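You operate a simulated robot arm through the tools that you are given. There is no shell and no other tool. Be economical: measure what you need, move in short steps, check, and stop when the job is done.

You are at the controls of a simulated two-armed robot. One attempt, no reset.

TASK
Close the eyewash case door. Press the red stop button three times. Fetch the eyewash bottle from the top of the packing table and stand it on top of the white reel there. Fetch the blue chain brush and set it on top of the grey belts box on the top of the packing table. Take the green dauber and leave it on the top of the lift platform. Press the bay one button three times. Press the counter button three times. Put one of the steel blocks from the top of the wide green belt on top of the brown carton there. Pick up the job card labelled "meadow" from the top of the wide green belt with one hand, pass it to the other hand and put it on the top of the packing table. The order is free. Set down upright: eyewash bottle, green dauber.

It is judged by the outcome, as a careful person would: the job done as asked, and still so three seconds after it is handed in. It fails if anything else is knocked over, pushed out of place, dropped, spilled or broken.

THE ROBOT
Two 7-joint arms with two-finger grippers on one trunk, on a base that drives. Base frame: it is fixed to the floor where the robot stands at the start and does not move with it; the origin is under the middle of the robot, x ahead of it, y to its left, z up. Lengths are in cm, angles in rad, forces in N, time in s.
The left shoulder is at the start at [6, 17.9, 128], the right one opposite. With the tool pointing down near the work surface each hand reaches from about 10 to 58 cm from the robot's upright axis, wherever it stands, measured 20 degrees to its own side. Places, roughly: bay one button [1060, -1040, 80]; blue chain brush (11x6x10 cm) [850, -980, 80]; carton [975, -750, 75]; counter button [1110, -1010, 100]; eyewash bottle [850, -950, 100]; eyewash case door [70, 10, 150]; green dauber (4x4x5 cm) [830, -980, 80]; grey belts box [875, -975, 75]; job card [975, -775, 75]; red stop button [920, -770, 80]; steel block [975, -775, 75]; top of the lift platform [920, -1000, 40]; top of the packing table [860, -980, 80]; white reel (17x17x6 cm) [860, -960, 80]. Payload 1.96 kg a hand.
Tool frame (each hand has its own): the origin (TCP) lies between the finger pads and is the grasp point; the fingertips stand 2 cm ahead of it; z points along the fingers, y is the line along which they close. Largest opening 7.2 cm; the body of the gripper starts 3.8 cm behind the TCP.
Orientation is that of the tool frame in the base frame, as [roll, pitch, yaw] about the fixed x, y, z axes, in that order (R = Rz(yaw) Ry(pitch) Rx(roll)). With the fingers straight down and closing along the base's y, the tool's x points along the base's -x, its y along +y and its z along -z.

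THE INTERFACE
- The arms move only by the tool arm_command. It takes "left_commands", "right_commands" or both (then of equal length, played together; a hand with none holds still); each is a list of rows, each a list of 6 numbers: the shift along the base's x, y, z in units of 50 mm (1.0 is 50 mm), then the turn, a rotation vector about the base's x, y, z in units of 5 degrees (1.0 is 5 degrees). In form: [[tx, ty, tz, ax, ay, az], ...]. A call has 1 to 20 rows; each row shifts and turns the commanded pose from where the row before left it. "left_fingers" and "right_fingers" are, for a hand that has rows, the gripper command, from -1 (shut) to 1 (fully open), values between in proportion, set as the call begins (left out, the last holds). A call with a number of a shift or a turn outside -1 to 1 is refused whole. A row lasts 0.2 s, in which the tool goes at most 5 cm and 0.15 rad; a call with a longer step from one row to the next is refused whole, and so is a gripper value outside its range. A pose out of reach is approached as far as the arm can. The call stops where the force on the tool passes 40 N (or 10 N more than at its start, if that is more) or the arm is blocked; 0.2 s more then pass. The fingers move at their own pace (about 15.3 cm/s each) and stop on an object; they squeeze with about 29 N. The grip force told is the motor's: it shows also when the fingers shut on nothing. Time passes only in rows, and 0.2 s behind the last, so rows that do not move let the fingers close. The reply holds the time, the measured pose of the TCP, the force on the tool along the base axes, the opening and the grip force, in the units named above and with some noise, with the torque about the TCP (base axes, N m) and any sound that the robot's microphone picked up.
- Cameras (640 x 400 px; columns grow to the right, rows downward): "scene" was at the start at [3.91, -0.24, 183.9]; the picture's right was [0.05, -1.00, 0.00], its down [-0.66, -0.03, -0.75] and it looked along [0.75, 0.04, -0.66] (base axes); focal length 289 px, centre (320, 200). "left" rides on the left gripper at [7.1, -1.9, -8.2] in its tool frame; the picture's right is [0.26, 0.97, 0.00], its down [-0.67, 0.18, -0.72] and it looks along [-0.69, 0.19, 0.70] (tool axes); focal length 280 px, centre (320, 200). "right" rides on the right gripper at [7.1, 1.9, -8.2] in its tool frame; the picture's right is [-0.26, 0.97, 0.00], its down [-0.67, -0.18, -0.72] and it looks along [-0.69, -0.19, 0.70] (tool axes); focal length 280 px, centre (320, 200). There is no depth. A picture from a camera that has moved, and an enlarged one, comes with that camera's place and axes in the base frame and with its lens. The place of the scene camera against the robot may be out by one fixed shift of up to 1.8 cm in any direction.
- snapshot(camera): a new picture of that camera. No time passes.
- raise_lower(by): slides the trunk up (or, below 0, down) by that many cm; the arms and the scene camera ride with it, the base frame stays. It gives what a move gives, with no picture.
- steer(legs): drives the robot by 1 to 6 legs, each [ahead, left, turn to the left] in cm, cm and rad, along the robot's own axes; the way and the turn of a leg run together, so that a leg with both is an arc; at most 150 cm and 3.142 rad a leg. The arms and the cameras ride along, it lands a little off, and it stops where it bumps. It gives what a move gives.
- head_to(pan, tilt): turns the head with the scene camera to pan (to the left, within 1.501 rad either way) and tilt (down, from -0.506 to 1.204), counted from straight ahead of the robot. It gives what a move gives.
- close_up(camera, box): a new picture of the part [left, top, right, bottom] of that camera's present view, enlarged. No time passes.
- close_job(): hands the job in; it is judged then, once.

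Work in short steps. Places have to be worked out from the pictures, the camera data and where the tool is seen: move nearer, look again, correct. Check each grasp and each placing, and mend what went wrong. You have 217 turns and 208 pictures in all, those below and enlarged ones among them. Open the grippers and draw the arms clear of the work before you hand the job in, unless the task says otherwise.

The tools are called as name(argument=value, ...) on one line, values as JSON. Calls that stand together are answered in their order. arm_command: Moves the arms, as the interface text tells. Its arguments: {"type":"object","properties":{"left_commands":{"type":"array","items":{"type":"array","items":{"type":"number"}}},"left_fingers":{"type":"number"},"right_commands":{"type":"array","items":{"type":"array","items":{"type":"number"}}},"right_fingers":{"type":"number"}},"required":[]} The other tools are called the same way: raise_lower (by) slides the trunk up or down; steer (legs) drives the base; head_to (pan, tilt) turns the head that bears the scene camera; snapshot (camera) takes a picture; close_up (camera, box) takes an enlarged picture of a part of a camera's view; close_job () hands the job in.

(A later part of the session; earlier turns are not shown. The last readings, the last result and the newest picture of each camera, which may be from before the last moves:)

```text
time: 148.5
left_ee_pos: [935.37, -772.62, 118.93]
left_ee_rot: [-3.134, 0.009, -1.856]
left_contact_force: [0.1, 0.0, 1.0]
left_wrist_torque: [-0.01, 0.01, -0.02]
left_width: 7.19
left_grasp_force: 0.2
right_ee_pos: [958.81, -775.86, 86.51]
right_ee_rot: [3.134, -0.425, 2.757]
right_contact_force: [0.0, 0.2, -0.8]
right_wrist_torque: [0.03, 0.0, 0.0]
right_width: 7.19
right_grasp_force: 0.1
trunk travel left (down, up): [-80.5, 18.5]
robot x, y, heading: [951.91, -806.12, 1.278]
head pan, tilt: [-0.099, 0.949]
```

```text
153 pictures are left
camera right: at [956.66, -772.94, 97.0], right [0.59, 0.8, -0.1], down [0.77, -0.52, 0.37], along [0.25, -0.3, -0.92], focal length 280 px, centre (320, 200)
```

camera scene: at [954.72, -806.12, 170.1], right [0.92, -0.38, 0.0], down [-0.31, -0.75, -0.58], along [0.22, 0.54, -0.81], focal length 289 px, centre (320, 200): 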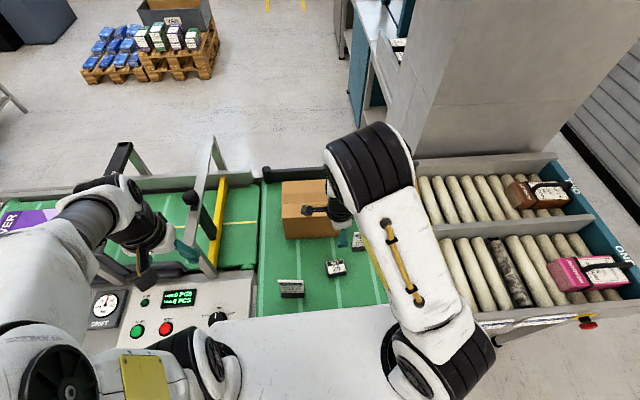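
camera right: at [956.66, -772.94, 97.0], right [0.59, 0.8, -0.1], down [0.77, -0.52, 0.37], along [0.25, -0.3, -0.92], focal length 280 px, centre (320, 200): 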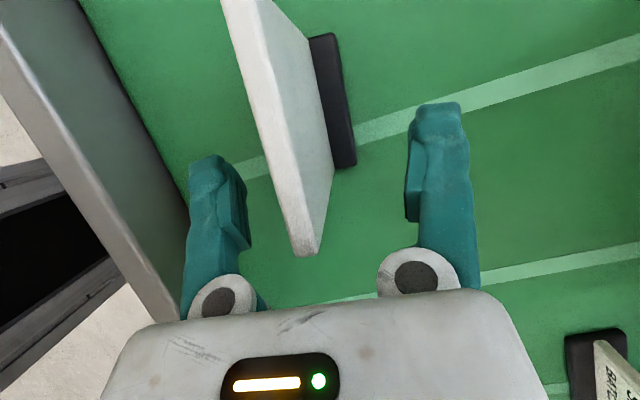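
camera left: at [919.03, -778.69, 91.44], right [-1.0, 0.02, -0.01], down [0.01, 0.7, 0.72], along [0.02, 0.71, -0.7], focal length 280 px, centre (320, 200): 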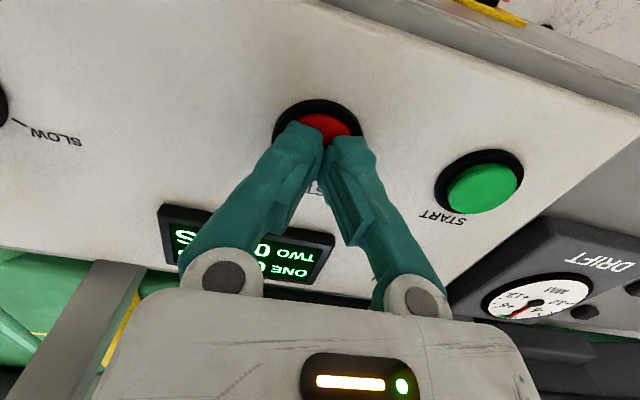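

The card's top corner is close to the palm and I'm at its right edge; I shift 2 cm left along the card and 2 cm up.

arm_command(right_commands=[[0, 0, 0.4, 0, 0, 0], [-0.37, 0.15, 0, 0, 0, 0], [0, 0, 0, 0, 0, 0]])

snapshot(camera="right")

close_up(camera="scene", box=[240, 220, 360, 310])

```text
time: 149.3
left_ee_pos: [935.37, -772.69, 118.83]
left_ee_rot: [-3.133, 0.01, -1.856]
left_contact_force: [0.7, -0.3, 0.3]
left_wrist_torque: [-0.01, 0.04, 0.0]
left_width: 7.22
left_grasp_force: 0.0
right_ee_pos: [957.09, -775.1, 88.53]
right_ee_rot: [3.134, -0.426, 2.755]
right_contact_force: [0.3, 0.4, -0.6]
right_wrist_torque: [0.0, 0.02, -0.02]
right_width: 7.2
right_grasp_force: 0.2
trunk travel left (down, up): [-80.5, 18.5]
robot x, y, heading: [952.3, -806.64, 1.276]
head pan, tilt: [-0.099, 0.949]
```

```text
152 pictures are left
camera right: at [954.88, -772.14, 98.96], right [0.59, 0.8, -0.1], down [0.77, -0.52, 0.37], along [0.25, -0.3, -0.92], focal length 280 px, centre (320, 200)
```

right: 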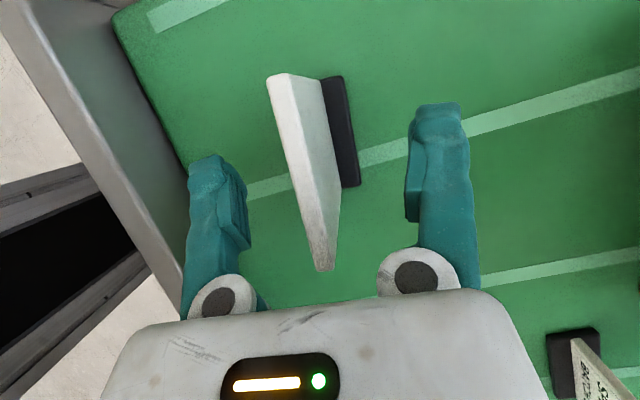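

```text
4.44 times, centred on (300, 265) of scene
camera zoom: at [954.83, -806.01, 170.1], right [0.92, -0.38, 0.0], down [-0.31, -0.75, -0.58], along [0.22, 0.54, -0.81], focal length 1286 px, centre (409, -89)
```

zoom: 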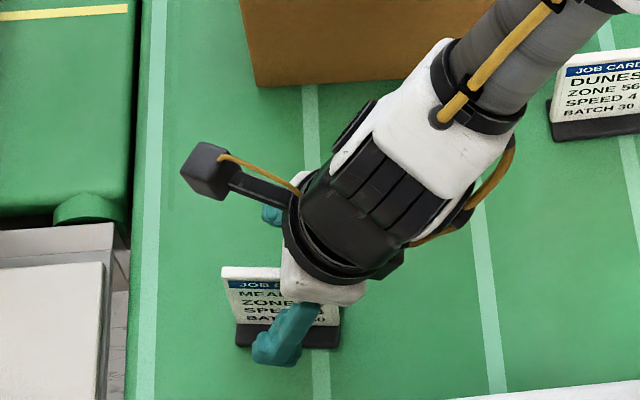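

Now I'm nearly at the card's middle; I shift 1.6 cm right and 1 cm down to leave room for the other hand, then close.

arm_command(right_commands=[[0.3, -0.12, -0.2, 0, 0, 0], [0, 0, 0, 0, 0, 0]])

arm_command(right_commands=[[0, 0, 0, 0, 0, 0], [0, 0, 0, 0, 0, 0], [0, 0, 0, 0, 0, 0]], right_fingers=-1)

snapshot(camera="right")

```text
time: 149.9
left_ee_pos: [935.47, -772.69, 118.86]
left_ee_rot: [-3.134, 0.008, -1.856]
left_contact_force: [0.1, 0.5, 0.5]
left_wrist_torque: [-0.01, 0.03, -0.01]
left_width: 7.21
left_grasp_force: 0.0
right_ee_pos: [958.52, -775.77, 87.47]
right_ee_rot: [3.134, -0.423, 2.755]
right_contact_force: [0.3, 0.1, 0.1]
right_wrist_torque: [0.02, -0.04, 0.0]
right_width: 7.2
right_grasp_force: 0.1
trunk travel left (down, up): [-80.5, 18.5]
robot x, y, heading: [951.85, -806.42, 1.278]
head pan, tilt: [-0.099, 0.949]
```

```text
time: 150.7
left_ee_pos: [935.29, -772.7, 118.93]
left_ee_rot: [-3.134, 0.009, -1.857]
left_contact_force: [0.8, -0.6, 0.7]
left_wrist_torque: [-0.02, -0.02, -0.02]
left_width: 7.2
left_grasp_force: 0.2
right_ee_pos: [958.55, -775.71, 87.46]
right_ee_rot: [3.135, -0.425, 2.754]
right_contact_force: [0.0, -0.4, -0.3]
right_wrist_torque: [-0.02, -0.02, 0.02]
right_width: 0.69
right_grasp_force: 29.2
trunk travel left (down, up): [-80.5, 18.5]
robot x, y, heading: [952.4, -806.45, 1.279]
head pan, tilt: [-0.099, 0.949]
```

```text
150 pictures are left
camera right: at [956.38, -772.77, 97.91], right [0.59, 0.8, -0.1], down [0.77, -0.52, 0.37], along [0.25, -0.3, -0.92], focal length 280 px, centre (320, 200)
```

right: 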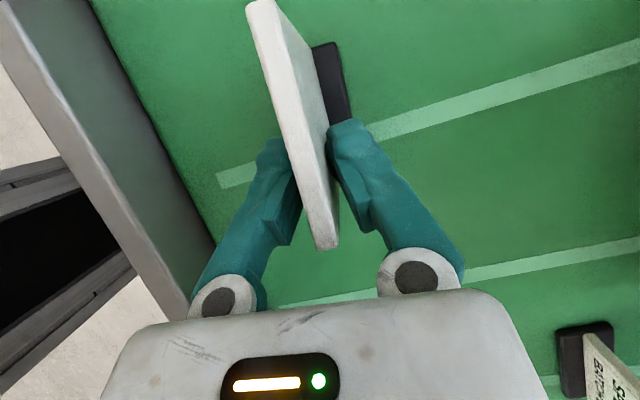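

Gripped at 0.7 cm. Lift and check.

arm_command(right_commands=[[0, 0, 0.4, 0, 0, 0], [0, 0, 0.6, 0, 0, 0], [0, 0, 0.8, 0, 0, 0], [-0.05, -0.2, 0.8, 0, 0, 0]])

close_up(camera="scene", box=[200, 170, 400, 310])

```text
time: 151.7
left_ee_pos: [935.26, -772.96, 118.88]
left_ee_rot: [-3.133, 0.01, -1.858]
left_contact_force: [-0.3, -0.5, -0.6]
left_wrist_torque: [0.03, 0.01, 0.03]
left_width: 7.19
left_grasp_force: 0.1
right_ee_pos: [958.13, -776.83, 100.45]
right_ee_rot: [3.133, -0.422, 2.756]
right_contact_force: [0.5, 0.4, -0.5]
right_wrist_torque: [-0.01, 0.0, -0.04]
right_width: 0.68
right_grasp_force: 29.0
trunk travel left (down, up): [-80.5, 18.5]
robot x, y, heading: [952.24, -806.26, 1.281]
head pan, tilt: [-0.099, 0.949]
```

```text
2.86 times, centred on (300, 240) of scene
camera zoom: at [954.61, -806.2, 170.09], right [0.92, -0.38, 0.0], down [-0.31, -0.75, -0.58], along [0.22, 0.54, -0.81], focal length 826 px, centre (377, 86)
```

zoom: 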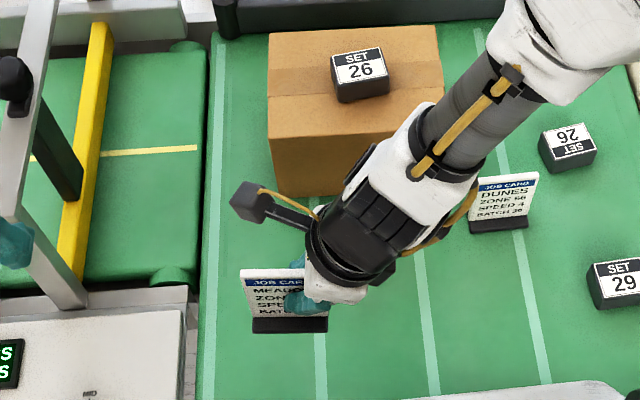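

Card held upright. I back the robot off 40 cm to hand over in free space.

steer(legs=[[-40, 0, 0]])

snapshot(camera="scene")

```text
time: 154.1
left_ee_pos: [923.81, -810.8, 118.89]
left_ee_rot: [-3.135, 0.009, -1.855]
left_contact_force: [0.2, 0.2, 0.0]
left_wrist_torque: [0.0, 0.0, 0.02]
left_width: 7.22
left_grasp_force: 0.0
right_ee_pos: [946.81, -814.81, 100.46]
right_ee_rot: [3.135, -0.424, 2.758]
right_contact_force: [0.2, 0.3, -0.1]
right_wrist_torque: [0.01, 0.02, 0.0]
right_width: 0.67
right_grasp_force: 29.5
trunk travel left (down, up): [-80.5, 18.5]
robot x, y, heading: [940.97, -844.7, 1.287]
head pan, tilt: [-0.099, 0.949]
```

```text
148 pictures are left
camera scene: at [943.45, -844.01, 170.1], right [0.93, -0.38, 0.0], down [-0.31, -0.75, -0.58], along [0.22, 0.54, -0.81], focal length 289 px, centre (320, 200)
```

scene: 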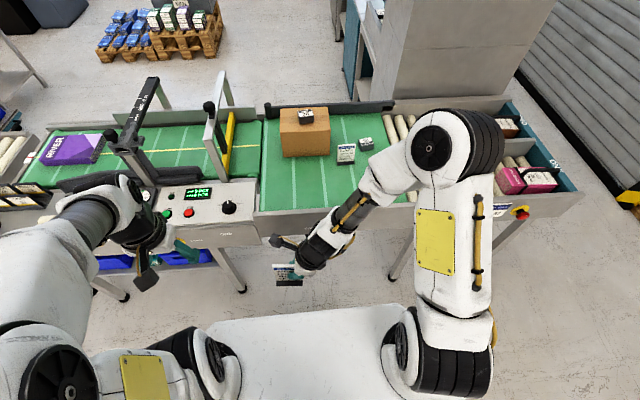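

Rotate the left hand −96° about vertical so its fingers close along the card's normal, with its camera on the outer side.

arm_command(left_commands=[[0, 0, -0.1, 0, 0, -1], [0, 0, -0.1, 0, 0, -1], [0, 0, -0.1, 0, 0, -1], [0, 0, -0.1, 0, 0, -1], [0, 0, -0.1, 0, 0, -1], [0, 0, -0.1, 0, 0, -1], [0, 0, -0.1, 0, 0, -1], [0, 0, -0.1, 0, 0, -1], [0, 0, 0, 0, 0, -1], [0, 0, 0, 0, 0, -1], [0, 0, 0, 0, 0, -1], [0, 0, 0, 0, 0, -1], [0, 0, 0, 0, 0, -1], [0, 0, 0, 0, 0, -1], [0, 0, 0, 0, 0, -1], [0, 0, 0, 0, 0, -1], [0, 0, 0, 0, 0, -1], [0, 0, 0, 0, 0, -1], [0, 0, 0, 0, 0, -1]], left_fingers=1)

snapshot(camera="left")

```text
time: 158.1
left_ee_pos: [923.91, -810.96, 114.84]
left_ee_rot: [-3.134, 0.009, 2.769]
left_contact_force: [-0.6, 0.2, 0.2]
left_wrist_torque: [-0.03, -0.04, 0.0]
left_width: 7.23
left_grasp_force: 0.1
right_ee_pos: [946.78, -814.9, 100.29]
right_ee_rot: [3.136, -0.424, 2.756]
right_contact_force: [-0.2, -0.1, -0.6]
right_wrist_torque: [-0.02, 0.0, 0.0]
right_width: 0.68
right_grasp_force: 28.6
trunk travel left (down, up): [-80.5, 18.5]
robot x, y, heading: [940.86, -844.53, 1.285]
head pan, tilt: [-0.099, 0.949]
```

```text
147 pictures are left
camera left: at [916.58, -809.89, 123.04], right [0.11, 0.99, -0.01], down [0.69, -0.07, 0.72], along [0.71, -0.08, -0.69], focal length 280 px, centre (320, 200)
```

left: 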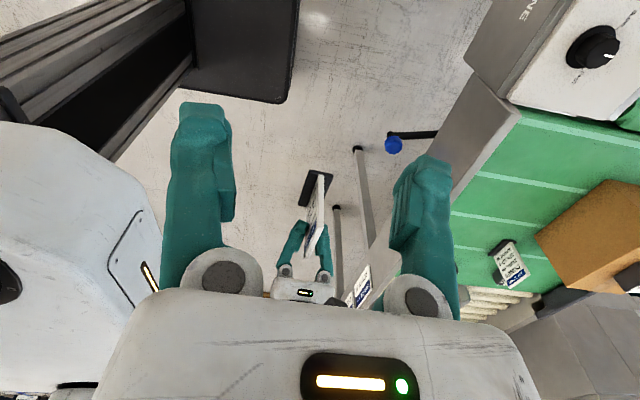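

The left hand is aligned. I tilt it 50° (fingers down-right) and bring it to a pre-grasp left of the card.

arm_command(left_commands=[[0.2, 0.014, -0.16, -0.37, -0.929, 0], [0.2, 0.014, -0.16, -0.37, -0.929, 0], [0.2, 0.014, -0.16, -0.37, -0.929, 0], [0.2, 0.014, -0.16, -0.37, -0.929, 0], [0.2, 0.014, -0.16, -0.37, -0.929, 0], [0.2, 0.014, -0.16, -0.37, -0.929, 0], [0.2, 0.014, -0.16, -0.37, -0.929, 0], [0.2, 0.014, -0.16, -0.37, -0.929, 0], [0.2, 0.014, -0.16, -0.37, -0.929, 0], [0.2, 0.014, -0.16, -0.37, -0.929, 0]])

snapshot(camera="left")

close_up(camera="scene", box=[180, 180, 380, 320])

```text
time: 160.3
left_ee_pos: [933.91, -810.06, 106.93]
left_ee_rot: [-3.127, 0.885, 2.776]
left_contact_force: [0.6, -0.3, -0.4]
left_wrist_torque: [0.0, -0.03, 0.0]
left_width: 7.23
left_grasp_force: 0.1
right_ee_pos: [946.85, -814.69, 100.34]
right_ee_rot: [3.136, -0.425, 2.758]
right_contact_force: [0.1, -0.2, 0.0]
right_wrist_torque: [0.04, -0.02, 0.01]
right_width: 0.68
right_grasp_force: 29.0
trunk travel left (down, up): [-80.5, 18.5]
robot x, y, heading: [940.77, -844.3, 1.284]
head pan, tilt: [-0.099, 0.949]
```

```text
146 pictures are left
camera left: at [923.08, -807.78, 106.59], right [0.2, 0.96, -0.21], down [-0.05, 0.23, 0.97], along [0.98, -0.19, 0.09], focal length 280 px, centre (320, 200)
```

left: 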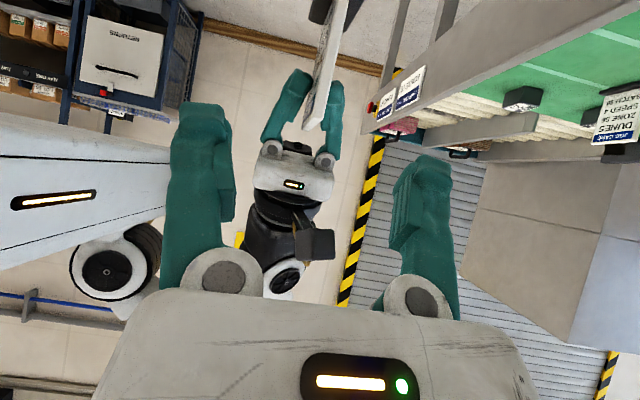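

```text
2.86 times, centred on (280, 250) of scene
camera zoom: at [943.32, -843.99, 170.1], right [0.93, -0.38, 0.0], down [-0.31, -0.75, -0.58], along [0.22, 0.54, -0.81], focal length 826 px, centre (434, 57)
```

zoom: 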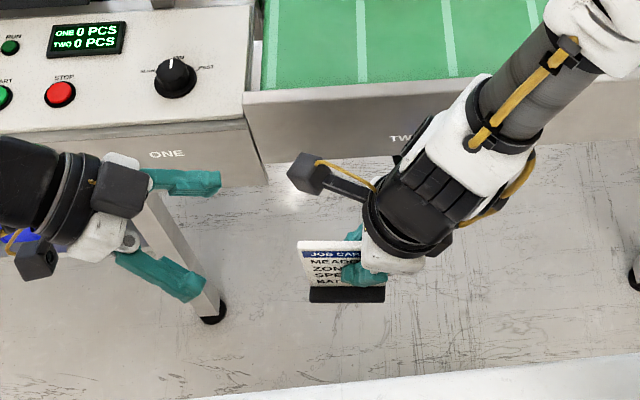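

Well placed; I advance the left hand towards the card's left edge.

arm_command(left_commands=[[0.3, -0.11, -0.23, 0, 0, 0], [0.3, -0.11, -0.23, 0, 0, 0], [0.3, -0.11, -0.23, 0, 0, 0], [0.3, -0.11, -0.23, 0, 0, 0]])

snapshot(camera="left")

close_up(camera="scene", box=[200, 200, 360, 300])

```text
time: 161.3
left_ee_pos: [940.08, -812.49, 102.12]
left_ee_rot: [-3.125, 0.881, 2.777]
left_contact_force: [0.6, 0.0, -0.6]
left_wrist_torque: [0.03, 0.0, 0.0]
left_width: 7.21
left_grasp_force: 0.0
right_ee_pos: [946.81, -814.8, 100.34]
right_ee_rot: [3.134, -0.424, 2.757]
right_contact_force: [-0.5, 0.4, -1.3]
right_wrist_torque: [0.0, 0.01, -0.02]
right_width: 0.66
right_grasp_force: 29.7
trunk travel left (down, up): [-80.5, 18.5]
robot x, y, heading: [940.96, -844.47, 1.282]
head pan, tilt: [-0.099, 0.949]
```

```text
144 pictures are left
camera left: at [929.17, -810.08, 102.04], right [0.2, 0.96, -0.21], down [-0.04, 0.23, 0.97], along [0.98, -0.19, 0.09], focal length 280 px, centre (320, 200)
```

left: 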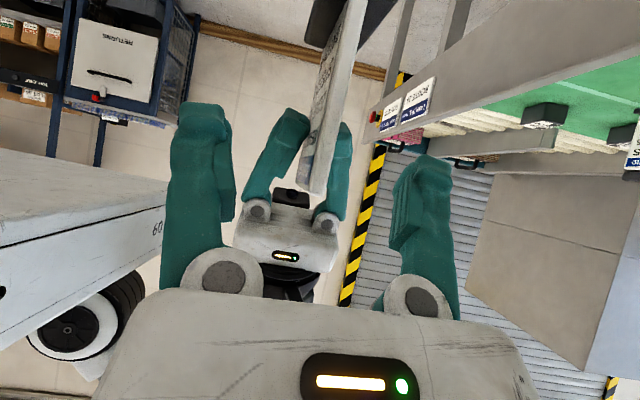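

```text
4.00 times, centred on (280, 250) of scene
camera zoom: at [943.42, -844.01, 170.1], right [0.93, -0.38, 0.0], down [-0.31, -0.75, -0.58], along [0.22, 0.54, -0.81], focal length 1157 px, centre (480, 0)
```

zoom: 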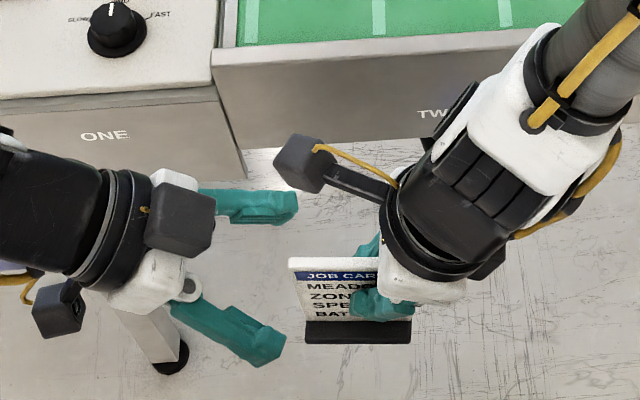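

Clear path; the final approach of ~3 cm, then close the left gripper while the right still holds.

arm_command(left_commands=[[0.24, -0.08, -0.18, 0, 0, 0], [0.24, -0.08, -0.18, 0, 0, 0], [0, 0, 0, 0, 0, 0]])

snapshot(camera="left")

close_up(camera="scene", box=[200, 200, 360, 300])

```text
time: 162.1
left_ee_pos: [942.39, -813.09, 100.48]
left_ee_rot: [-3.126, 0.883, 2.775]
left_contact_force: [0.0, -0.7, 0.3]
left_wrist_torque: [-0.02, 0.03, 0.01]
left_width: 7.22
left_grasp_force: 0.0
right_ee_pos: [946.75, -814.88, 100.36]
right_ee_rot: [3.135, -0.426, 2.757]
right_contact_force: [0.1, -0.1, -0.3]
right_wrist_torque: [-0.01, 0.02, -0.02]
right_width: 0.68
right_grasp_force: 29.0
trunk travel left (down, up): [-80.5, 18.5]
robot x, y, heading: [941.0, -844.32, 1.282]
head pan, tilt: [-0.099, 0.949]
```

```text
142 pictures are left
camera left: at [931.65, -810.91, 100.25], right [0.2, 0.96, -0.21], down [-0.04, 0.22, 0.97], along [0.98, -0.19, 0.09], focal length 280 px, centre (320, 200)
```

left: 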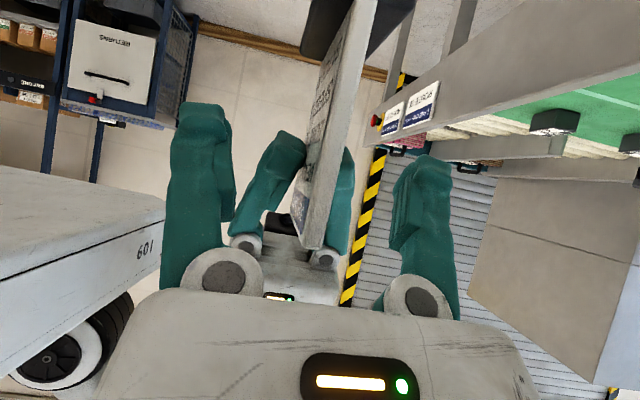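

```text
4.00 times, centred on (280, 250) of scene
camera zoom: at [943.43, -844.12, 170.1], right [0.93, -0.38, 0.0], down [-0.31, -0.75, -0.58], along [0.22, 0.54, -0.81], focal length 1157 px, centre (480, 0)
```

zoom: 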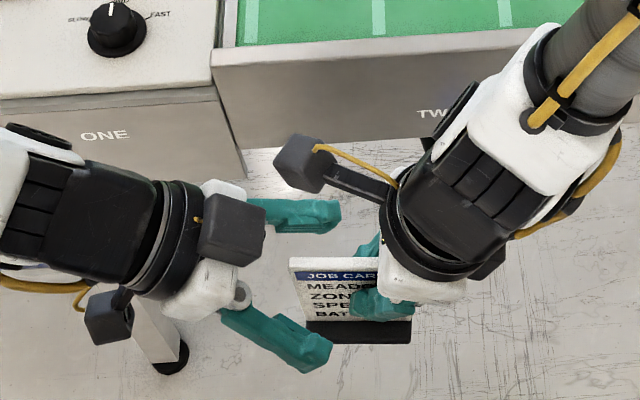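

Both TCPs lie in the card plane. Close the left gripper.

arm_command(left_commands=[[0, 0, 0, 0, 0, 0], [0, 0, 0, 0, 0, 0], [0, 0, 0, 0, 0, 0], [0, 0, 0, 0, 0, 0]], left_fingers=-1)

close_up(camera="scene", box=[200, 200, 360, 300])

```text
time: 163.1
left_ee_pos: [942.55, -813.16, 100.39]
left_ee_rot: [-3.124, 0.881, 2.774]
left_contact_force: [6.8, 2.7, -7.6]
left_wrist_torque: [0.1, 0.2, 0.07]
left_width: 0.66
left_grasp_force: 29.3
right_ee_pos: [946.88, -814.91, 100.31]
right_ee_rot: [3.135, -0.423, 2.758]
right_contact_force: [-5.7, -2.3, 8.4]
right_wrist_torque: [0.04, 0.23, 0.15]
right_width: 0.65
right_grasp_force: 29.0
trunk travel left (down, up): [-80.5, 18.5]
robot x, y, heading: [940.75, -844.41, 1.283]
head pan, tilt: [-0.099, 0.949]
```

```text
4.00 times, centred on (280, 250) of scene
camera zoom: at [943.42, -844.08, 170.1], right [0.93, -0.38, 0.0], down [-0.31, -0.75, -0.58], along [0.22, 0.54, -0.81], focal length 1157 px, centre (480, 0)
```

zoom: 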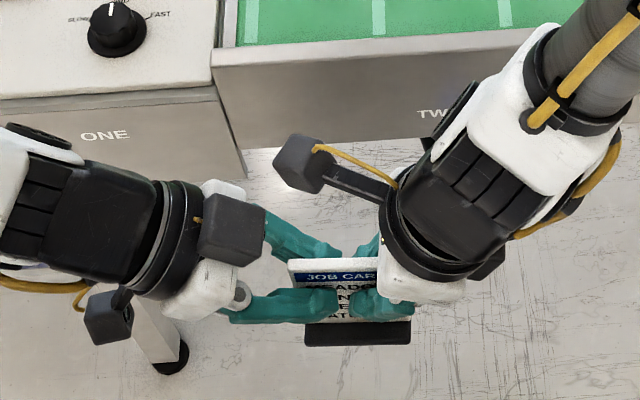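

Both hands hold it. Open the right gripper and withdraw it up-right.

arm_command(right_commands=[[0, 0, 0, 0, 0, 0], [0, 0, 0, 0, 0, 0]], right_fingers=1)

arm_command(right_commands=[[0.16, -0.06, 0.36, 0, 0, 0], [0.24, -0.09, 0.5, 0, 0, 0], [0.5, -0.2, 0.5, 0, 0, 0], [0.7, -0.25, 0.3, 0, 0, 0], [0.7, -0.25, 0, 0, 0, 0]])

snapshot(camera="scene")

snapshot(camera="left")

```text
time: 163.7
left_ee_pos: [942.41, -813.14, 100.45]
left_ee_rot: [-3.125, 0.881, 2.777]
left_contact_force: [0.8, 0.3, 0.4]
left_wrist_torque: [-0.01, 0.06, 0.03]
left_width: 0.68
left_grasp_force: 29.1
right_ee_pos: [946.9, -814.81, 100.45]
right_ee_rot: [3.135, -0.423, 2.758]
right_contact_force: [-0.7, 0.9, 0.5]
right_wrist_torque: [0.0, 0.0, 0.01]
right_width: 7.2
right_grasp_force: 0.0
trunk travel left (down, up): [-80.5, 18.5]
robot x, y, heading: [941.25, -844.45, 1.281]
head pan, tilt: [-0.099, 0.949]
```

```text
time: 164.9
left_ee_pos: [942.56, -813.18, 100.5]
left_ee_rot: [-3.124, 0.882, 2.774]
left_contact_force: [0.5, -0.3, 0.0]
left_wrist_torque: [0.03, 0.05, 0.0]
left_width: 0.66
left_grasp_force: 29.0
right_ee_pos: [958.55, -817.9, 108.74]
right_ee_rot: [3.138, -0.426, 2.758]
right_contact_force: [-0.3, 0.2, 0.0]
right_wrist_torque: [-0.01, 0.03, 0.0]
right_width: 7.19
right_grasp_force: 0.1
right hand out of reach, approached as far as the arm can: row 4, 5
trunk travel left (down, up): [-80.5, 18.5]
robot x, y, heading: [940.89, -844.34, 1.285]
head pan, tilt: [-0.099, 0.949]
```

```text
139 pictures are left
camera scene: at [943.57, -844.05, 170.1], right [0.93, -0.38, 0.0], down [-0.31, -0.75, -0.58], along [0.22, 0.54, -0.81], focal length 289 px, centre (320, 200)
```

scene: 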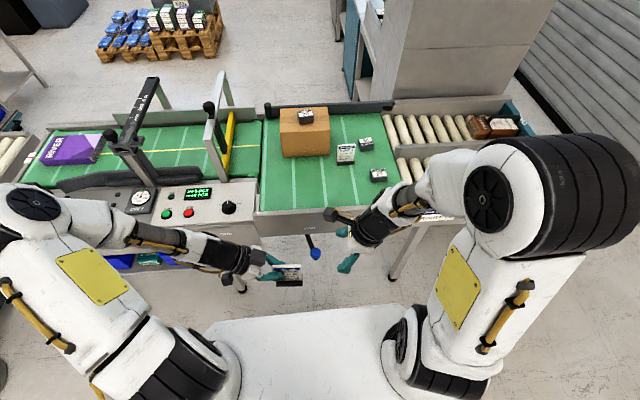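

```text
138 pictures are left
camera left: at [931.71, -810.88, 100.25], right [0.2, 0.96, -0.21], down [-0.04, 0.23, 0.97], along [0.98, -0.19, 0.09], focal length 280 px, centre (320, 200)
```

left: 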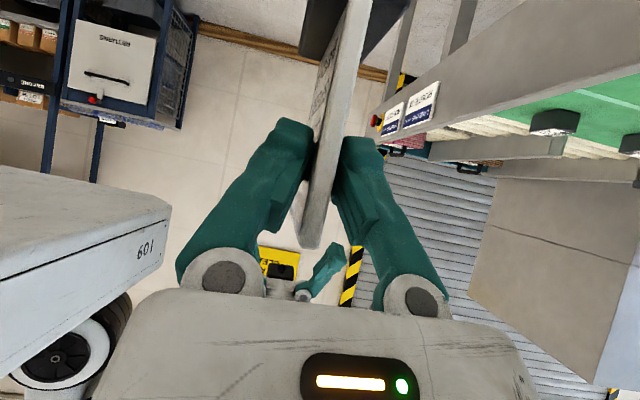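

Handover succeeded. Now turn around toward the packing table and view it.

steer(legs=[[0, 0, 3.14], [15, -40, 0]])

head_to(pan=0, tilt=0.7)

snapshot(camera="scene")

```text
time: 174.9
left_ee_pos: [896.96, -878.82, 100.45]
left_ee_rot: [-3.127, 0.884, -0.365]
left_contact_force: [0.1, -0.9, -0.5]
left_wrist_torque: [-0.01, -0.03, 0.0]
left_width: 0.66
left_grasp_force: 29.2
right_ee_pos: [880.87, -874.33, 108.6]
right_ee_rot: [3.137, -0.425, -0.38]
right_contact_force: [-0.3, 0.5, 0.0]
right_wrist_torque: [-0.03, -0.01, -0.01]
right_width: 7.22
right_grasp_force: 0.1
trunk travel left (down, up): [-80.5, 18.5]
robot x, y, heading: [898.44, -847.28, -1.855]
head pan, tilt: [-0.099, 0.949]
```

```text
time: 175.7
left_ee_pos: [896.93, -878.81, 100.5]
left_ee_rot: [-3.126, 0.88, -0.363]
left_contact_force: [-0.2, -0.2, 0.5]
left_wrist_torque: [-0.02, -0.05, 0.01]
left_width: 0.66
left_grasp_force: 28.8
right_ee_pos: [880.75, -874.2, 108.62]
right_ee_rot: [3.138, -0.424, -0.38]
right_contact_force: [0.0, 0.9, -1.0]
right_wrist_torque: [0.0, 0.0, -0.02]
right_width: 7.2
right_grasp_force: 0.0
trunk travel left (down, up): [-80.5, 18.5]
robot x, y, heading: [898.06, -847.82, -1.853]
head pan, tilt: [0.0, 0.7]
```

```text
137 pictures are left
camera scene: at [899.12, -850.64, 172.07], right [-0.96, 0.28, 0.0], down [0.18, 0.62, -0.76], along [-0.21, -0.73, -0.64], focal length 289 px, centre (320, 200)
```

scene: 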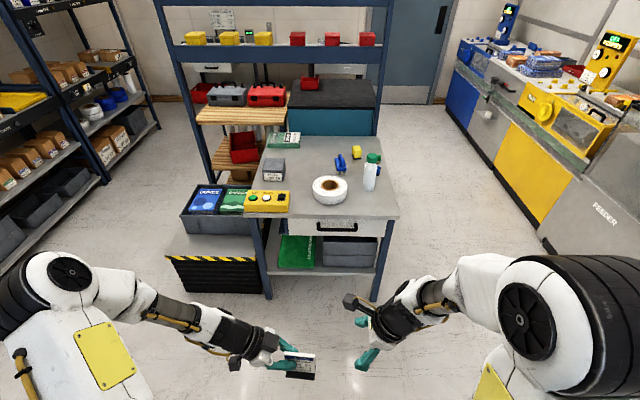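

Square view of the packing table. I zoom in.

close_up(camera="scene", box=[160, 110, 400, 260])

close_up(camera="scene", box=[300, 130, 400, 220])

```text
2.67 times, centred on (280, 185) of scene
camera zoom: at [899.12, -850.64, 172.07], right [-0.96, 0.28, 0.0], down [0.18, 0.62, -0.76], along [-0.21, -0.73, -0.64], focal length 771 px, centre (427, 240)
```

zoom: 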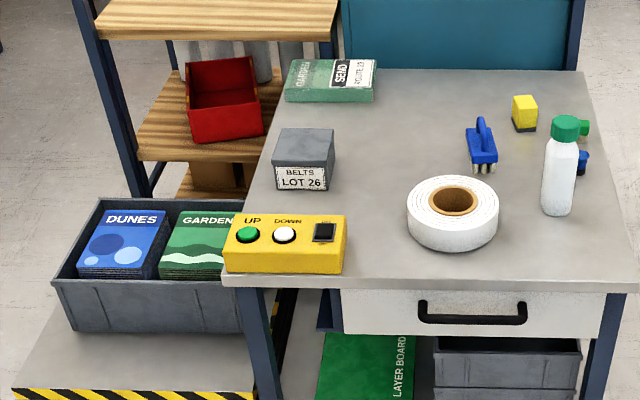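

```text
4.44 times, centred on (350, 175) of scene
camera zoom: at [899.12, -850.64, 172.07], right [-0.96, 0.28, 0.0], down [0.18, 0.62, -0.76], along [-0.21, -0.73, -0.64], focal length 1286 px, centre (187, 311)
```

zoom: 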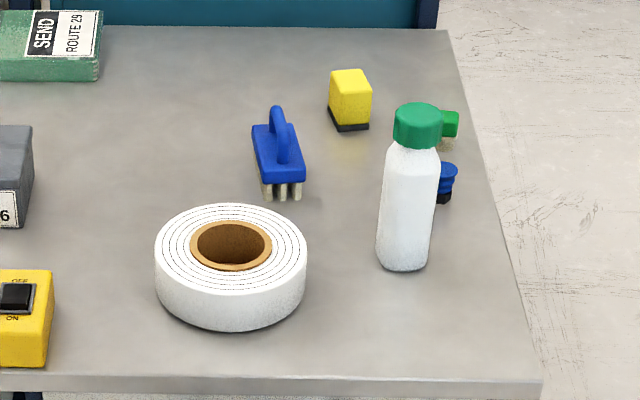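

I compute: table front edge ≈100 cm ahead, T≈78. I'll place the card at the front-right corner area. Drive 55 ahead, 28 right, and look again.

steer(legs=[[50, -28, 0]])

head_to(pan=0, tilt=0.95)

snapshot(camera="scene")

snapshot(camera="right")

```text
time: 178.9
left_ee_pos: [855.92, -918.48, 100.5]
left_ee_rot: [-3.125, 0.881, -0.363]
left_contact_force: [1.1, 0.4, 0.3]
left_wrist_torque: [0.01, -0.01, -0.01]
left_width: 0.68
left_grasp_force: 28.9
right_ee_pos: [839.67, -913.97, 108.6]
right_ee_rot: [3.135, -0.424, -0.381]
right_contact_force: [-0.8, -0.8, 0.1]
right_wrist_torque: [-0.03, 0.02, 0.01]
right_width: 7.2
right_grasp_force: 0.0
trunk travel left (down, up): [-80.5, 18.5]
robot x, y, heading: [857.27, -887.06, -1.855]
head pan, tilt: [0.0, 0.7]
```

```text
time: 179.7
left_ee_pos: [855.85, -918.59, 100.45]
left_ee_rot: [-3.124, 0.883, -0.365]
left_contact_force: [0.2, 0.0, -0.1]
left_wrist_torque: [0.01, -0.01, -0.02]
left_width: 0.64
left_grasp_force: 29.1
right_ee_pos: [839.62, -913.97, 108.74]
right_ee_rot: [3.137, -0.425, -0.382]
right_contact_force: [-0.6, 1.1, 0.9]
right_wrist_torque: [-0.03, -0.01, 0.01]
right_width: 7.2
right_grasp_force: 0.1
trunk travel left (down, up): [-80.5, 18.5]
robot x, y, heading: [857.62, -887.38, -1.858]
head pan, tilt: [0.0, 0.949]
```

```text
134 pictures are left
camera scene: at [858.41, -889.18, 170.1], right [-0.96, 0.28, 0.0], down [0.23, 0.78, -0.58], along [-0.16, -0.56, -0.81], focal length 289 px, centre (320, 200)
```

scene: 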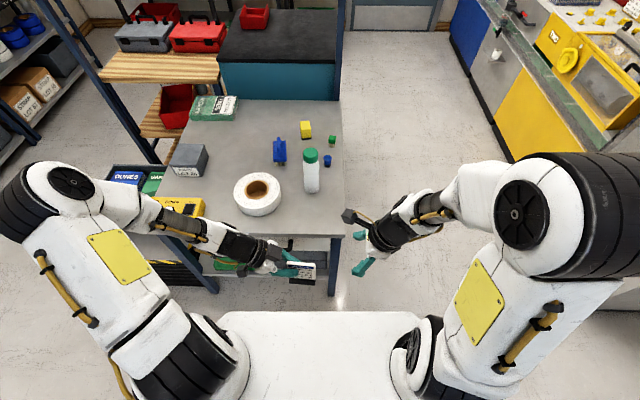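

```text
133 pictures are left
camera right: at [841.89, -916.76, 119.1], right [-0.58, -0.81, -0.1], down [-0.77, 0.51, 0.37], along [-0.25, 0.3, -0.92], focal length 280 px, centre (320, 200)
```

right: 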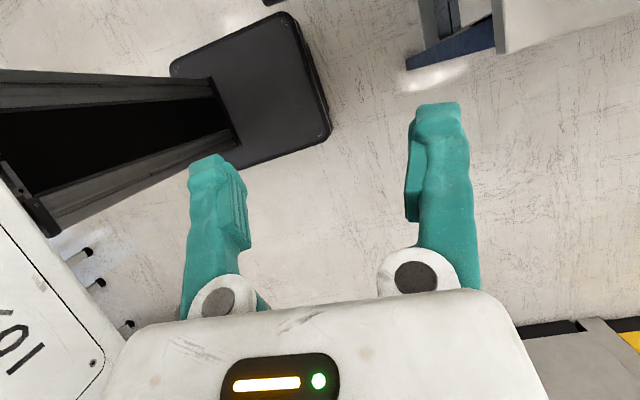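

T≈79 by parallax; the corner is at (836.5,-935.7), bottle at ≈(842,-958). Drive 20 cm ahead then lower the card at the front right.

steer(legs=[[20, 0, 0]])

arm_command(left_commands=[[-0.4, 0.1, 0, 0, 0, 0], [-0.4, 0.1, 0, 0, 0, 0], [-0.1, -0.5, -0.2, 0, 0, 0], [-0.1, -0.5, -0.4, 0, 0, 0], [0, 0, -0.6, 0, 0, 0], [0, 0, -0.6, 0, 0, 0]])

snapshot(camera="scene")

snapshot(camera="left")

```text
time: 181.3
left_ee_pos: [850.35, -937.66, 100.47]
left_ee_rot: [-3.127, 0.882, -0.365]
left_contact_force: [-0.5, 0.7, -0.7]
left_wrist_torque: [0.02, 0.01, -0.03]
left_width: 0.66
left_grasp_force: 29.5
right_ee_pos: [834.18, -933.12, 108.54]
right_ee_rot: [3.137, -0.423, -0.38]
right_contact_force: [0.1, -0.7, -0.1]
right_wrist_torque: [0.0, 0.02, 0.03]
right_width: 7.2
right_grasp_force: 0.0
trunk travel left (down, up): [-80.5, 18.5]
robot x, y, heading: [851.65, -906.34, -1.855]
head pan, tilt: [0.0, 0.949]
```

```text
time: 182.7
left_ee_pos: [845.31, -941.9, 91.38]
left_ee_rot: [-3.128, 0.88, -0.364]
left_contact_force: [-0.3, -0.9, -1.1]
left_wrist_torque: [0.01, 0.0, 0.05]
left_width: 0.7
left_grasp_force: 29.3
right_ee_pos: [834.27, -933.21, 108.7]
right_ee_rot: [3.138, -0.425, -0.383]
right_contact_force: [-1.0, 0.5, 0.1]
right_wrist_torque: [0.0, -0.01, 0.02]
right_width: 7.19
right_grasp_force: 0.0
trunk travel left (down, up): [-80.5, 18.5]
robot x, y, heading: [851.56, -906.35, -1.859]
head pan, tilt: [0.0, 0.949]
```

```text
132 pictures are left
camera scene: at [852.83, -908.46, 170.1], right [-0.96, 0.28, 0.0], down [0.23, 0.78, -0.58], along [-0.16, -0.56, -0.81], focal length 289 px, centre (320, 200)
```

scene: 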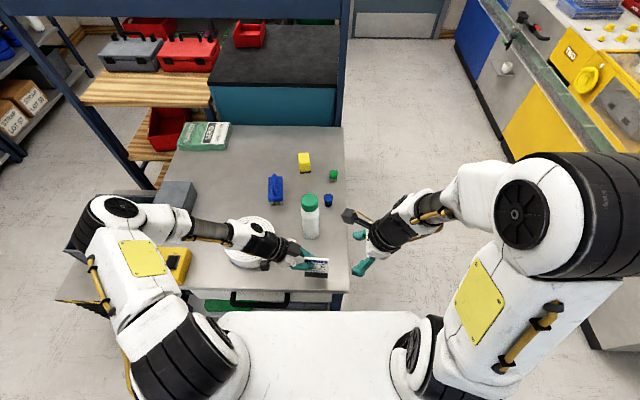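

```text
131 pictures are left
camera left: at [856.05, -943.97, 91.17], right [-0.2, -0.96, -0.21], down [0.04, -0.23, 0.97], along [-0.98, 0.18, 0.09], focal length 280 px, centre (320, 200)
```

left: 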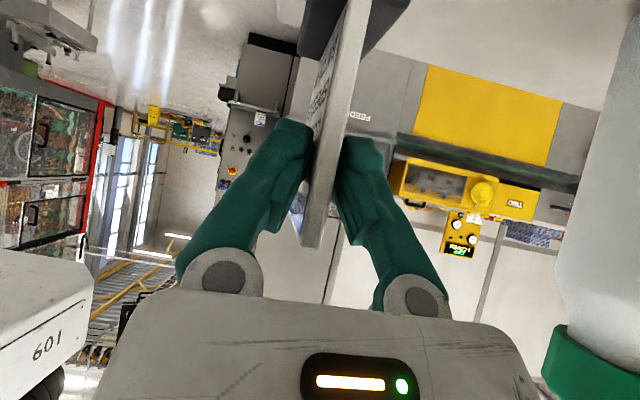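

The card hangs over the front-right of the table. I move it 1.5 cm further in and lower until contact.

arm_command(left_commands=[[-0.08, -0.29, 0, 0, 0, 0], [0, 0, -0.3, 0, 0, 0], [0, 0, -0.3, 0, 0, 0], [0, 0, -0.1, 0, 0, 0], [0, 0, -0.06, 0, 0, 0], [0, 0, -0.06, 0, 0, 0], [0, 0, -0.06, 0, 0, 0], [0, 0, -0.06, 0, 0, 0], [0, 0, -0.06, 0, 0, 0]])

close_up(camera="scene", box=[220, 180, 380, 320])

```text
time: 184.7
left_ee_pos: [844.94, -943.0, 86.69]
left_ee_rot: [-3.129, 0.883, -0.365]
left_contact_force: [-0.6, -3.0, 31.3]
left_wrist_torque: [0.09, 0.36, 0.02]
left_width: 0.65
left_grasp_force: 29.2
right_ee_pos: [834.11, -932.98, 108.65]
right_ee_rot: [3.135, -0.425, -0.378]
right_contact_force: [-0.5, 0.5, 0.2]
right_wrist_torque: [0.04, 0.02, 0.01]
right_width: 7.2
right_grasp_force: 0.1
trunk travel left (down, up): [-80.5, 18.5]
robot x, y, heading: [851.65, -906.32, -1.862]
head pan, tilt: [0.0, 0.949]
```

```text
2.86 times, centred on (300, 250) of scene
camera zoom: at [852.83, -908.09, 170.12], right [-0.96, 0.28, 0.0], down [0.23, 0.78, -0.58], along [-0.16, -0.56, -0.81], focal length 826 px, centre (377, 57)
```

zoom: 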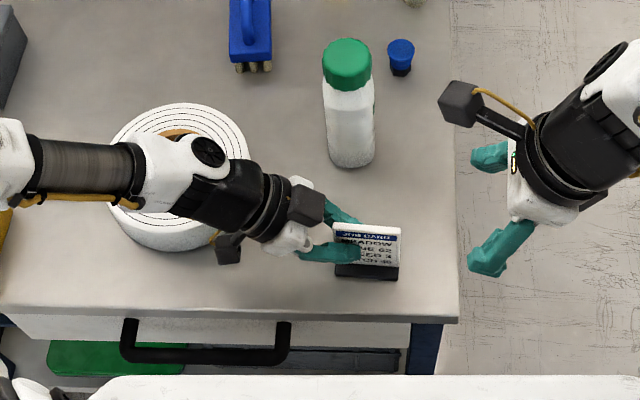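

Card foot touches the table. Ease off, open and withdraw up-left.

arm_command(left_commands=[[0, 0, 0.03, 0, 0, 0], [0, 0, 0, 0, 0, 0]], left_fingers=0)

arm_command(left_commands=[[0.15, -0.06, 0.13, 0, 0, 0], [0.4, -0.15, 0.32, 0, 0, 0], [0.4, -0.15, 0.32, 0, 0, 0], [0.3, 0.1, 0.6, 0, 0, 0], [0.2, 0.3, 0.6, 0, 0, 0]])

close_up(camera="scene", box=[160, 130, 400, 320])

```text
time: 185.3
left_ee_pos: [844.87, -943.18, 86.57]
left_ee_rot: [-3.125, 0.881, -0.363]
left_contact_force: [-0.2, -0.5, 0.2]
left_wrist_torque: [-0.02, -0.03, 0.01]
left_width: 3.61
left_grasp_force: 0.1
right_ee_pos: [834.16, -932.96, 108.67]
right_ee_rot: [3.135, -0.425, -0.382]
right_contact_force: [-0.3, -0.1, -0.4]
right_wrist_torque: [0.02, -0.01, -0.01]
right_width: 7.18
right_grasp_force: 0.1
trunk travel left (down, up): [-80.5, 18.5]
robot x, y, heading: [851.73, -906.82, -1.859]
head pan, tilt: [0.0, 0.949]
```

```text
time: 186.5
left_ee_pos: [852.28, -942.83, 96.55]
left_ee_rot: [-3.125, 0.881, -0.364]
left_contact_force: [1.1, -0.3, 0.3]
left_wrist_torque: [-0.01, 0.0, 0.01]
left_width: 3.58
left_grasp_force: 0.0
right_ee_pos: [834.17, -933.04, 108.67]
right_ee_rot: [3.135, -0.426, -0.381]
right_contact_force: [0.0, 0.1, -0.3]
right_wrist_torque: [-0.01, -0.04, 0.01]
right_width: 7.19
right_grasp_force: 0.0
trunk travel left (down, up): [-80.5, 18.5]
robot x, y, heading: [851.93, -906.41, -1.861]
head pan, tilt: [0.0, 0.949]
```

```text
2.11 times, centred on (280, 225) of scene
camera zoom: at [852.83, -908.24, 170.1], right [-0.96, 0.28, 0.0], down [0.23, 0.78, -0.58], along [-0.16, -0.56, -0.81], focal length 609 px, centre (404, 147)
```

zoom: 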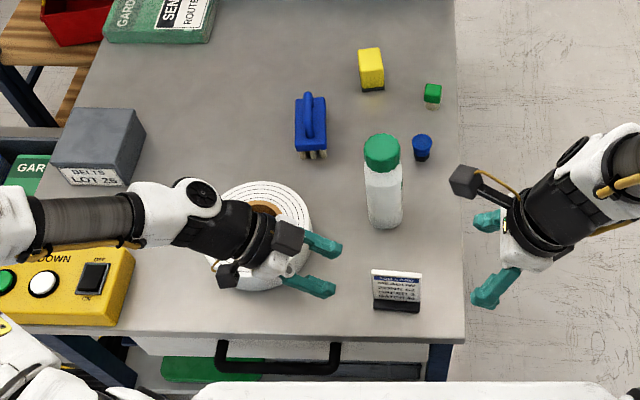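

Card stands well. Now I move the left hand aside and bring the right hand, made vertical, above the bottle cap.

arm_command(right_commands=[[0.27, -0.7, 0.1, 0.371, 0.929, 0], [0.27, -0.7, 0.1, 0.371, 0.929, 0], [0.27, -0.7, 0.1, 0.371, 0.929, 0], [0.27, -0.7, 0.1, 0.371, 0.929, 0], [0.27, -0.7, 0, 0.371, 0.929, 0], [0.27, -0.7, 0, 0, 0, 0]], left_commands=[[0.6, 0.1, 0.5, 0, 0, 0], [0.6, 0.1, 0.5, 0, 0, 0], [0.6, 0.1, 0.3, 0, 0, 0], [0.6, 0, 0, 0, 0, 0], [0.6, 0, 0, 0, 0, 0], [0, 0, 0, 0, 0, 0]], right_fingers=1)

snapshot(camera="right")

snapshot(camera="scene")

```text
time: 187.9
left_ee_pos: [867.14, -941.57, 102.76]
left_ee_rot: [-3.123, 0.883, -0.364]
left_contact_force: [0.2, 0.7, 0.4]
left_wrist_torque: [-0.03, 0.0, 0.02]
left_width: 3.6
left_grasp_force: 0.1
right_ee_pos: [842.1, -953.46, 110.58]
right_ee_rot: [3.138, 0.013, -0.38]
right_contact_force: [-0.2, 0.1, -0.4]
right_wrist_torque: [-0.01, 0.01, 0.01]
right_width: 7.21
right_grasp_force: 0.0
right hand out of reach, approached as far as the arm can: row 6
trunk travel left (down, up): [-80.5, 18.5]
robot x, y, heading: [851.92, -906.64, -1.855]
head pan, tilt: [0.0, 0.949]
```

```text
128 pictures are left
camera right: at [847.97, -957.84, 118.84], right [-0.6, -0.8, 0.01], down [-0.55, 0.42, 0.72], along [-0.58, 0.43, -0.69], focal length 280 px, centre (320, 200)
```

right: 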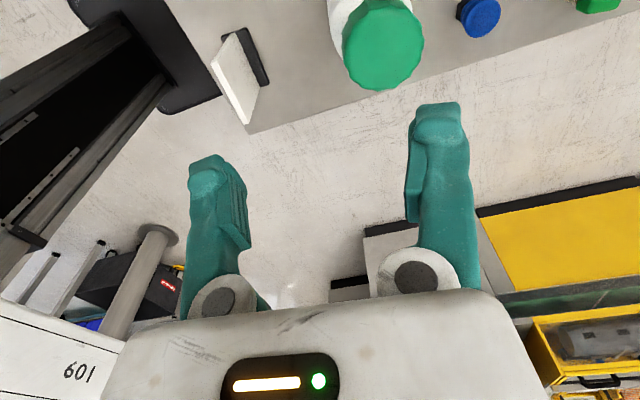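

```text
127 pictures are left
camera scene: at [852.76, -908.51, 170.1], right [-0.96, 0.28, 0.0], down [0.23, 0.78, -0.58], along [-0.16, -0.56, -0.81], focal length 289 px, centre (320, 200)
```

scene: 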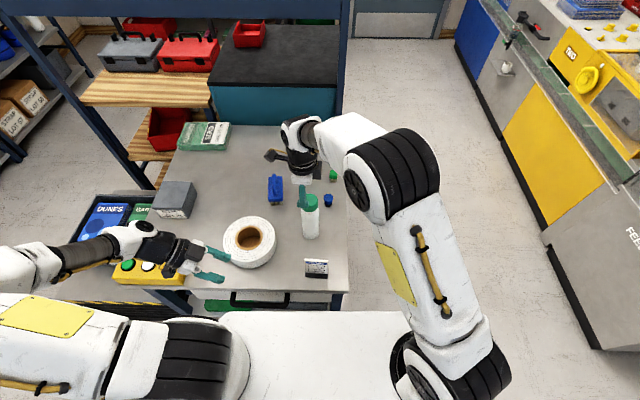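

Reach is limited at this height because the trunk is low; I raise the trunk 12 cm.

raise_lower(by=12)

arm_command(right_commands=[[0, 0, -0.9, 0, 0, 0], [0, 0, -0.9, 0, 0, 0], [-0.05, -0.4, -0.4, 0, 0, 0], [-0.05, -0.4, 0, 0, 0, 0], [0, 0, 0, 0, 0, 0]])

snapshot(camera="right")

```text
time: 189.4
left_ee_pos: [867.14, -941.51, 114.89]
left_ee_rot: [-3.125, 0.882, -0.363]
left_contact_force: [-0.2, -0.2, 0.4]
left_wrist_torque: [-0.01, 0.02, 0.02]
left_width: 3.61
left_grasp_force: 0.0
right_ee_pos: [842.04, -953.26, 122.59]
right_ee_rot: [3.136, 0.013, -0.379]
right_contact_force: [0.3, 0.0, 0.0]
right_wrist_torque: [-0.01, 0.01, -0.03]
right_width: 7.2
right_grasp_force: 0.1
trunk travel left (down, up): [-92.5, 6.5]
robot x, y, heading: [851.8, -906.38, -1.855]
head pan, tilt: [0.0, 0.949]
```

```text
time: 190.6
left_ee_pos: [867.13, -941.57, 114.87]
left_ee_rot: [-3.126, 0.881, -0.364]
left_contact_force: [-1.2, -0.3, -0.2]
left_wrist_torque: [-0.03, 0.0, 0.04]
left_width: 3.6
left_grasp_force: 0.0
right_ee_pos: [841.53, -957.46, 111.6]
right_ee_rot: [3.136, 0.013, -0.38]
right_contact_force: [-0.1, -0.1, 0.1]
right_wrist_torque: [-0.01, 0.03, 0.01]
right_width: 7.21
right_grasp_force: 0.1
trunk travel left (down, up): [-92.5, 6.5]
robot x, y, heading: [851.89, -906.96, -1.855]
head pan, tilt: [0.0, 0.949]
```

```text
126 pictures are left
camera right: at [847.45, -961.73, 119.86], right [-0.6, -0.8, 0.01], down [-0.55, 0.42, 0.72], along [-0.58, 0.43, -0.69], focal length 280 px, centre (320, 200)
```

right: 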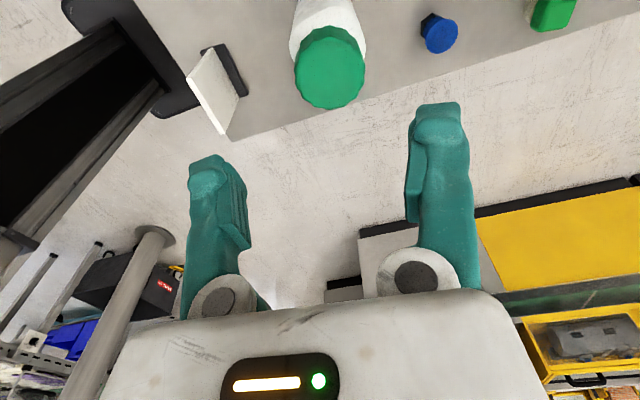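

Cap is at ≈(841.2,-957.8). Correct by −0.3,−0.4 and descend around the cap.

arm_command(right_commands=[[-0.06, -0.07, -0.5, 0, 0, 0], [0, 0, -0.5, 0, 0, 0], [0, 0, -0.4, 0, 0, 0]])

snapshot(camera="right")

```text
time: 191.4
left_ee_pos: [867.04, -941.51, 114.89]
left_ee_rot: [-3.127, 0.88, -0.363]
left_contact_force: [-0.6, 0.5, 0.0]
left_wrist_torque: [0.02, 0.0, 0.0]
left_width: 3.58
left_grasp_force: 0.0
right_ee_pos: [841.26, -957.84, 104.61]
right_ee_rot: [3.135, 0.013, -0.378]
right_contact_force: [-0.4, 0.3, -0.5]
right_wrist_torque: [0.0, -0.01, 0.02]
right_width: 7.21
right_grasp_force: 0.1
trunk travel left (down, up): [-92.5, 6.5]
robot x, y, heading: [851.71, -906.56, -1.859]
head pan, tilt: [0.0, 0.949]
```

```text
125 pictures are left
camera right: at [847.15, -962.1, 112.87], right [-0.6, -0.8, 0.01], down [-0.55, 0.42, 0.72], along [-0.58, 0.43, -0.69], focal length 280 px, centre (320, 200)
```

right: 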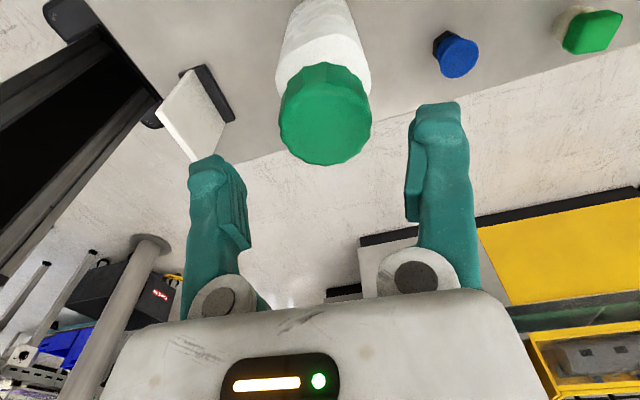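

Refined by three views: cap top z≈98.5 at (840.4,-957.6). Shift and descend to TCP z 96.5, then grip.

arm_command(right_commands=[[-0.17, 0.05, -0.3, 0, 0, 0], [0, 0, -0.5, 0, 0, 0], [0, 0, -0.5, 0, 0, 0], [0, 0, -0.3, 0, 0, 0], [0, 0, 0, 0, 0, 0]])

snapshot(camera="right")

```text
time: 192.6
left_ee_pos: [867.26, -941.61, 114.9]
left_ee_rot: [-3.126, 0.882, -0.363]
left_contact_force: [-0.8, 0.3, 0.2]
left_wrist_torque: [0.02, -0.02, -0.01]
left_width: 3.6
left_grasp_force: 0.1
right_ee_pos: [840.33, -957.43, 96.59]
right_ee_rot: [3.136, 0.011, -0.379]
right_contact_force: [-0.3, -0.2, 0.1]
right_wrist_torque: [0.0, -0.02, -0.01]
right_width: 7.18
right_grasp_force: 0.1
trunk travel left (down, up): [-92.5, 6.5]
robot x, y, heading: [851.44, -905.92, -1.856]
head pan, tilt: [0.0, 0.949]
```

```text
124 pictures are left
camera right: at [846.3, -961.79, 104.85], right [-0.6, -0.8, 0.01], down [-0.55, 0.42, 0.72], along [-0.58, 0.43, -0.69], focal length 280 px, centre (320, 200)
```

right: 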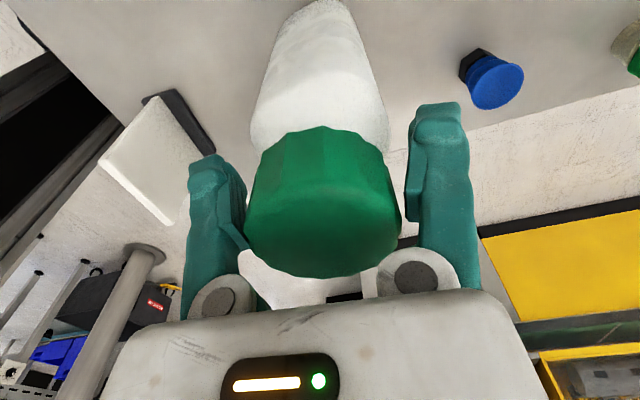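

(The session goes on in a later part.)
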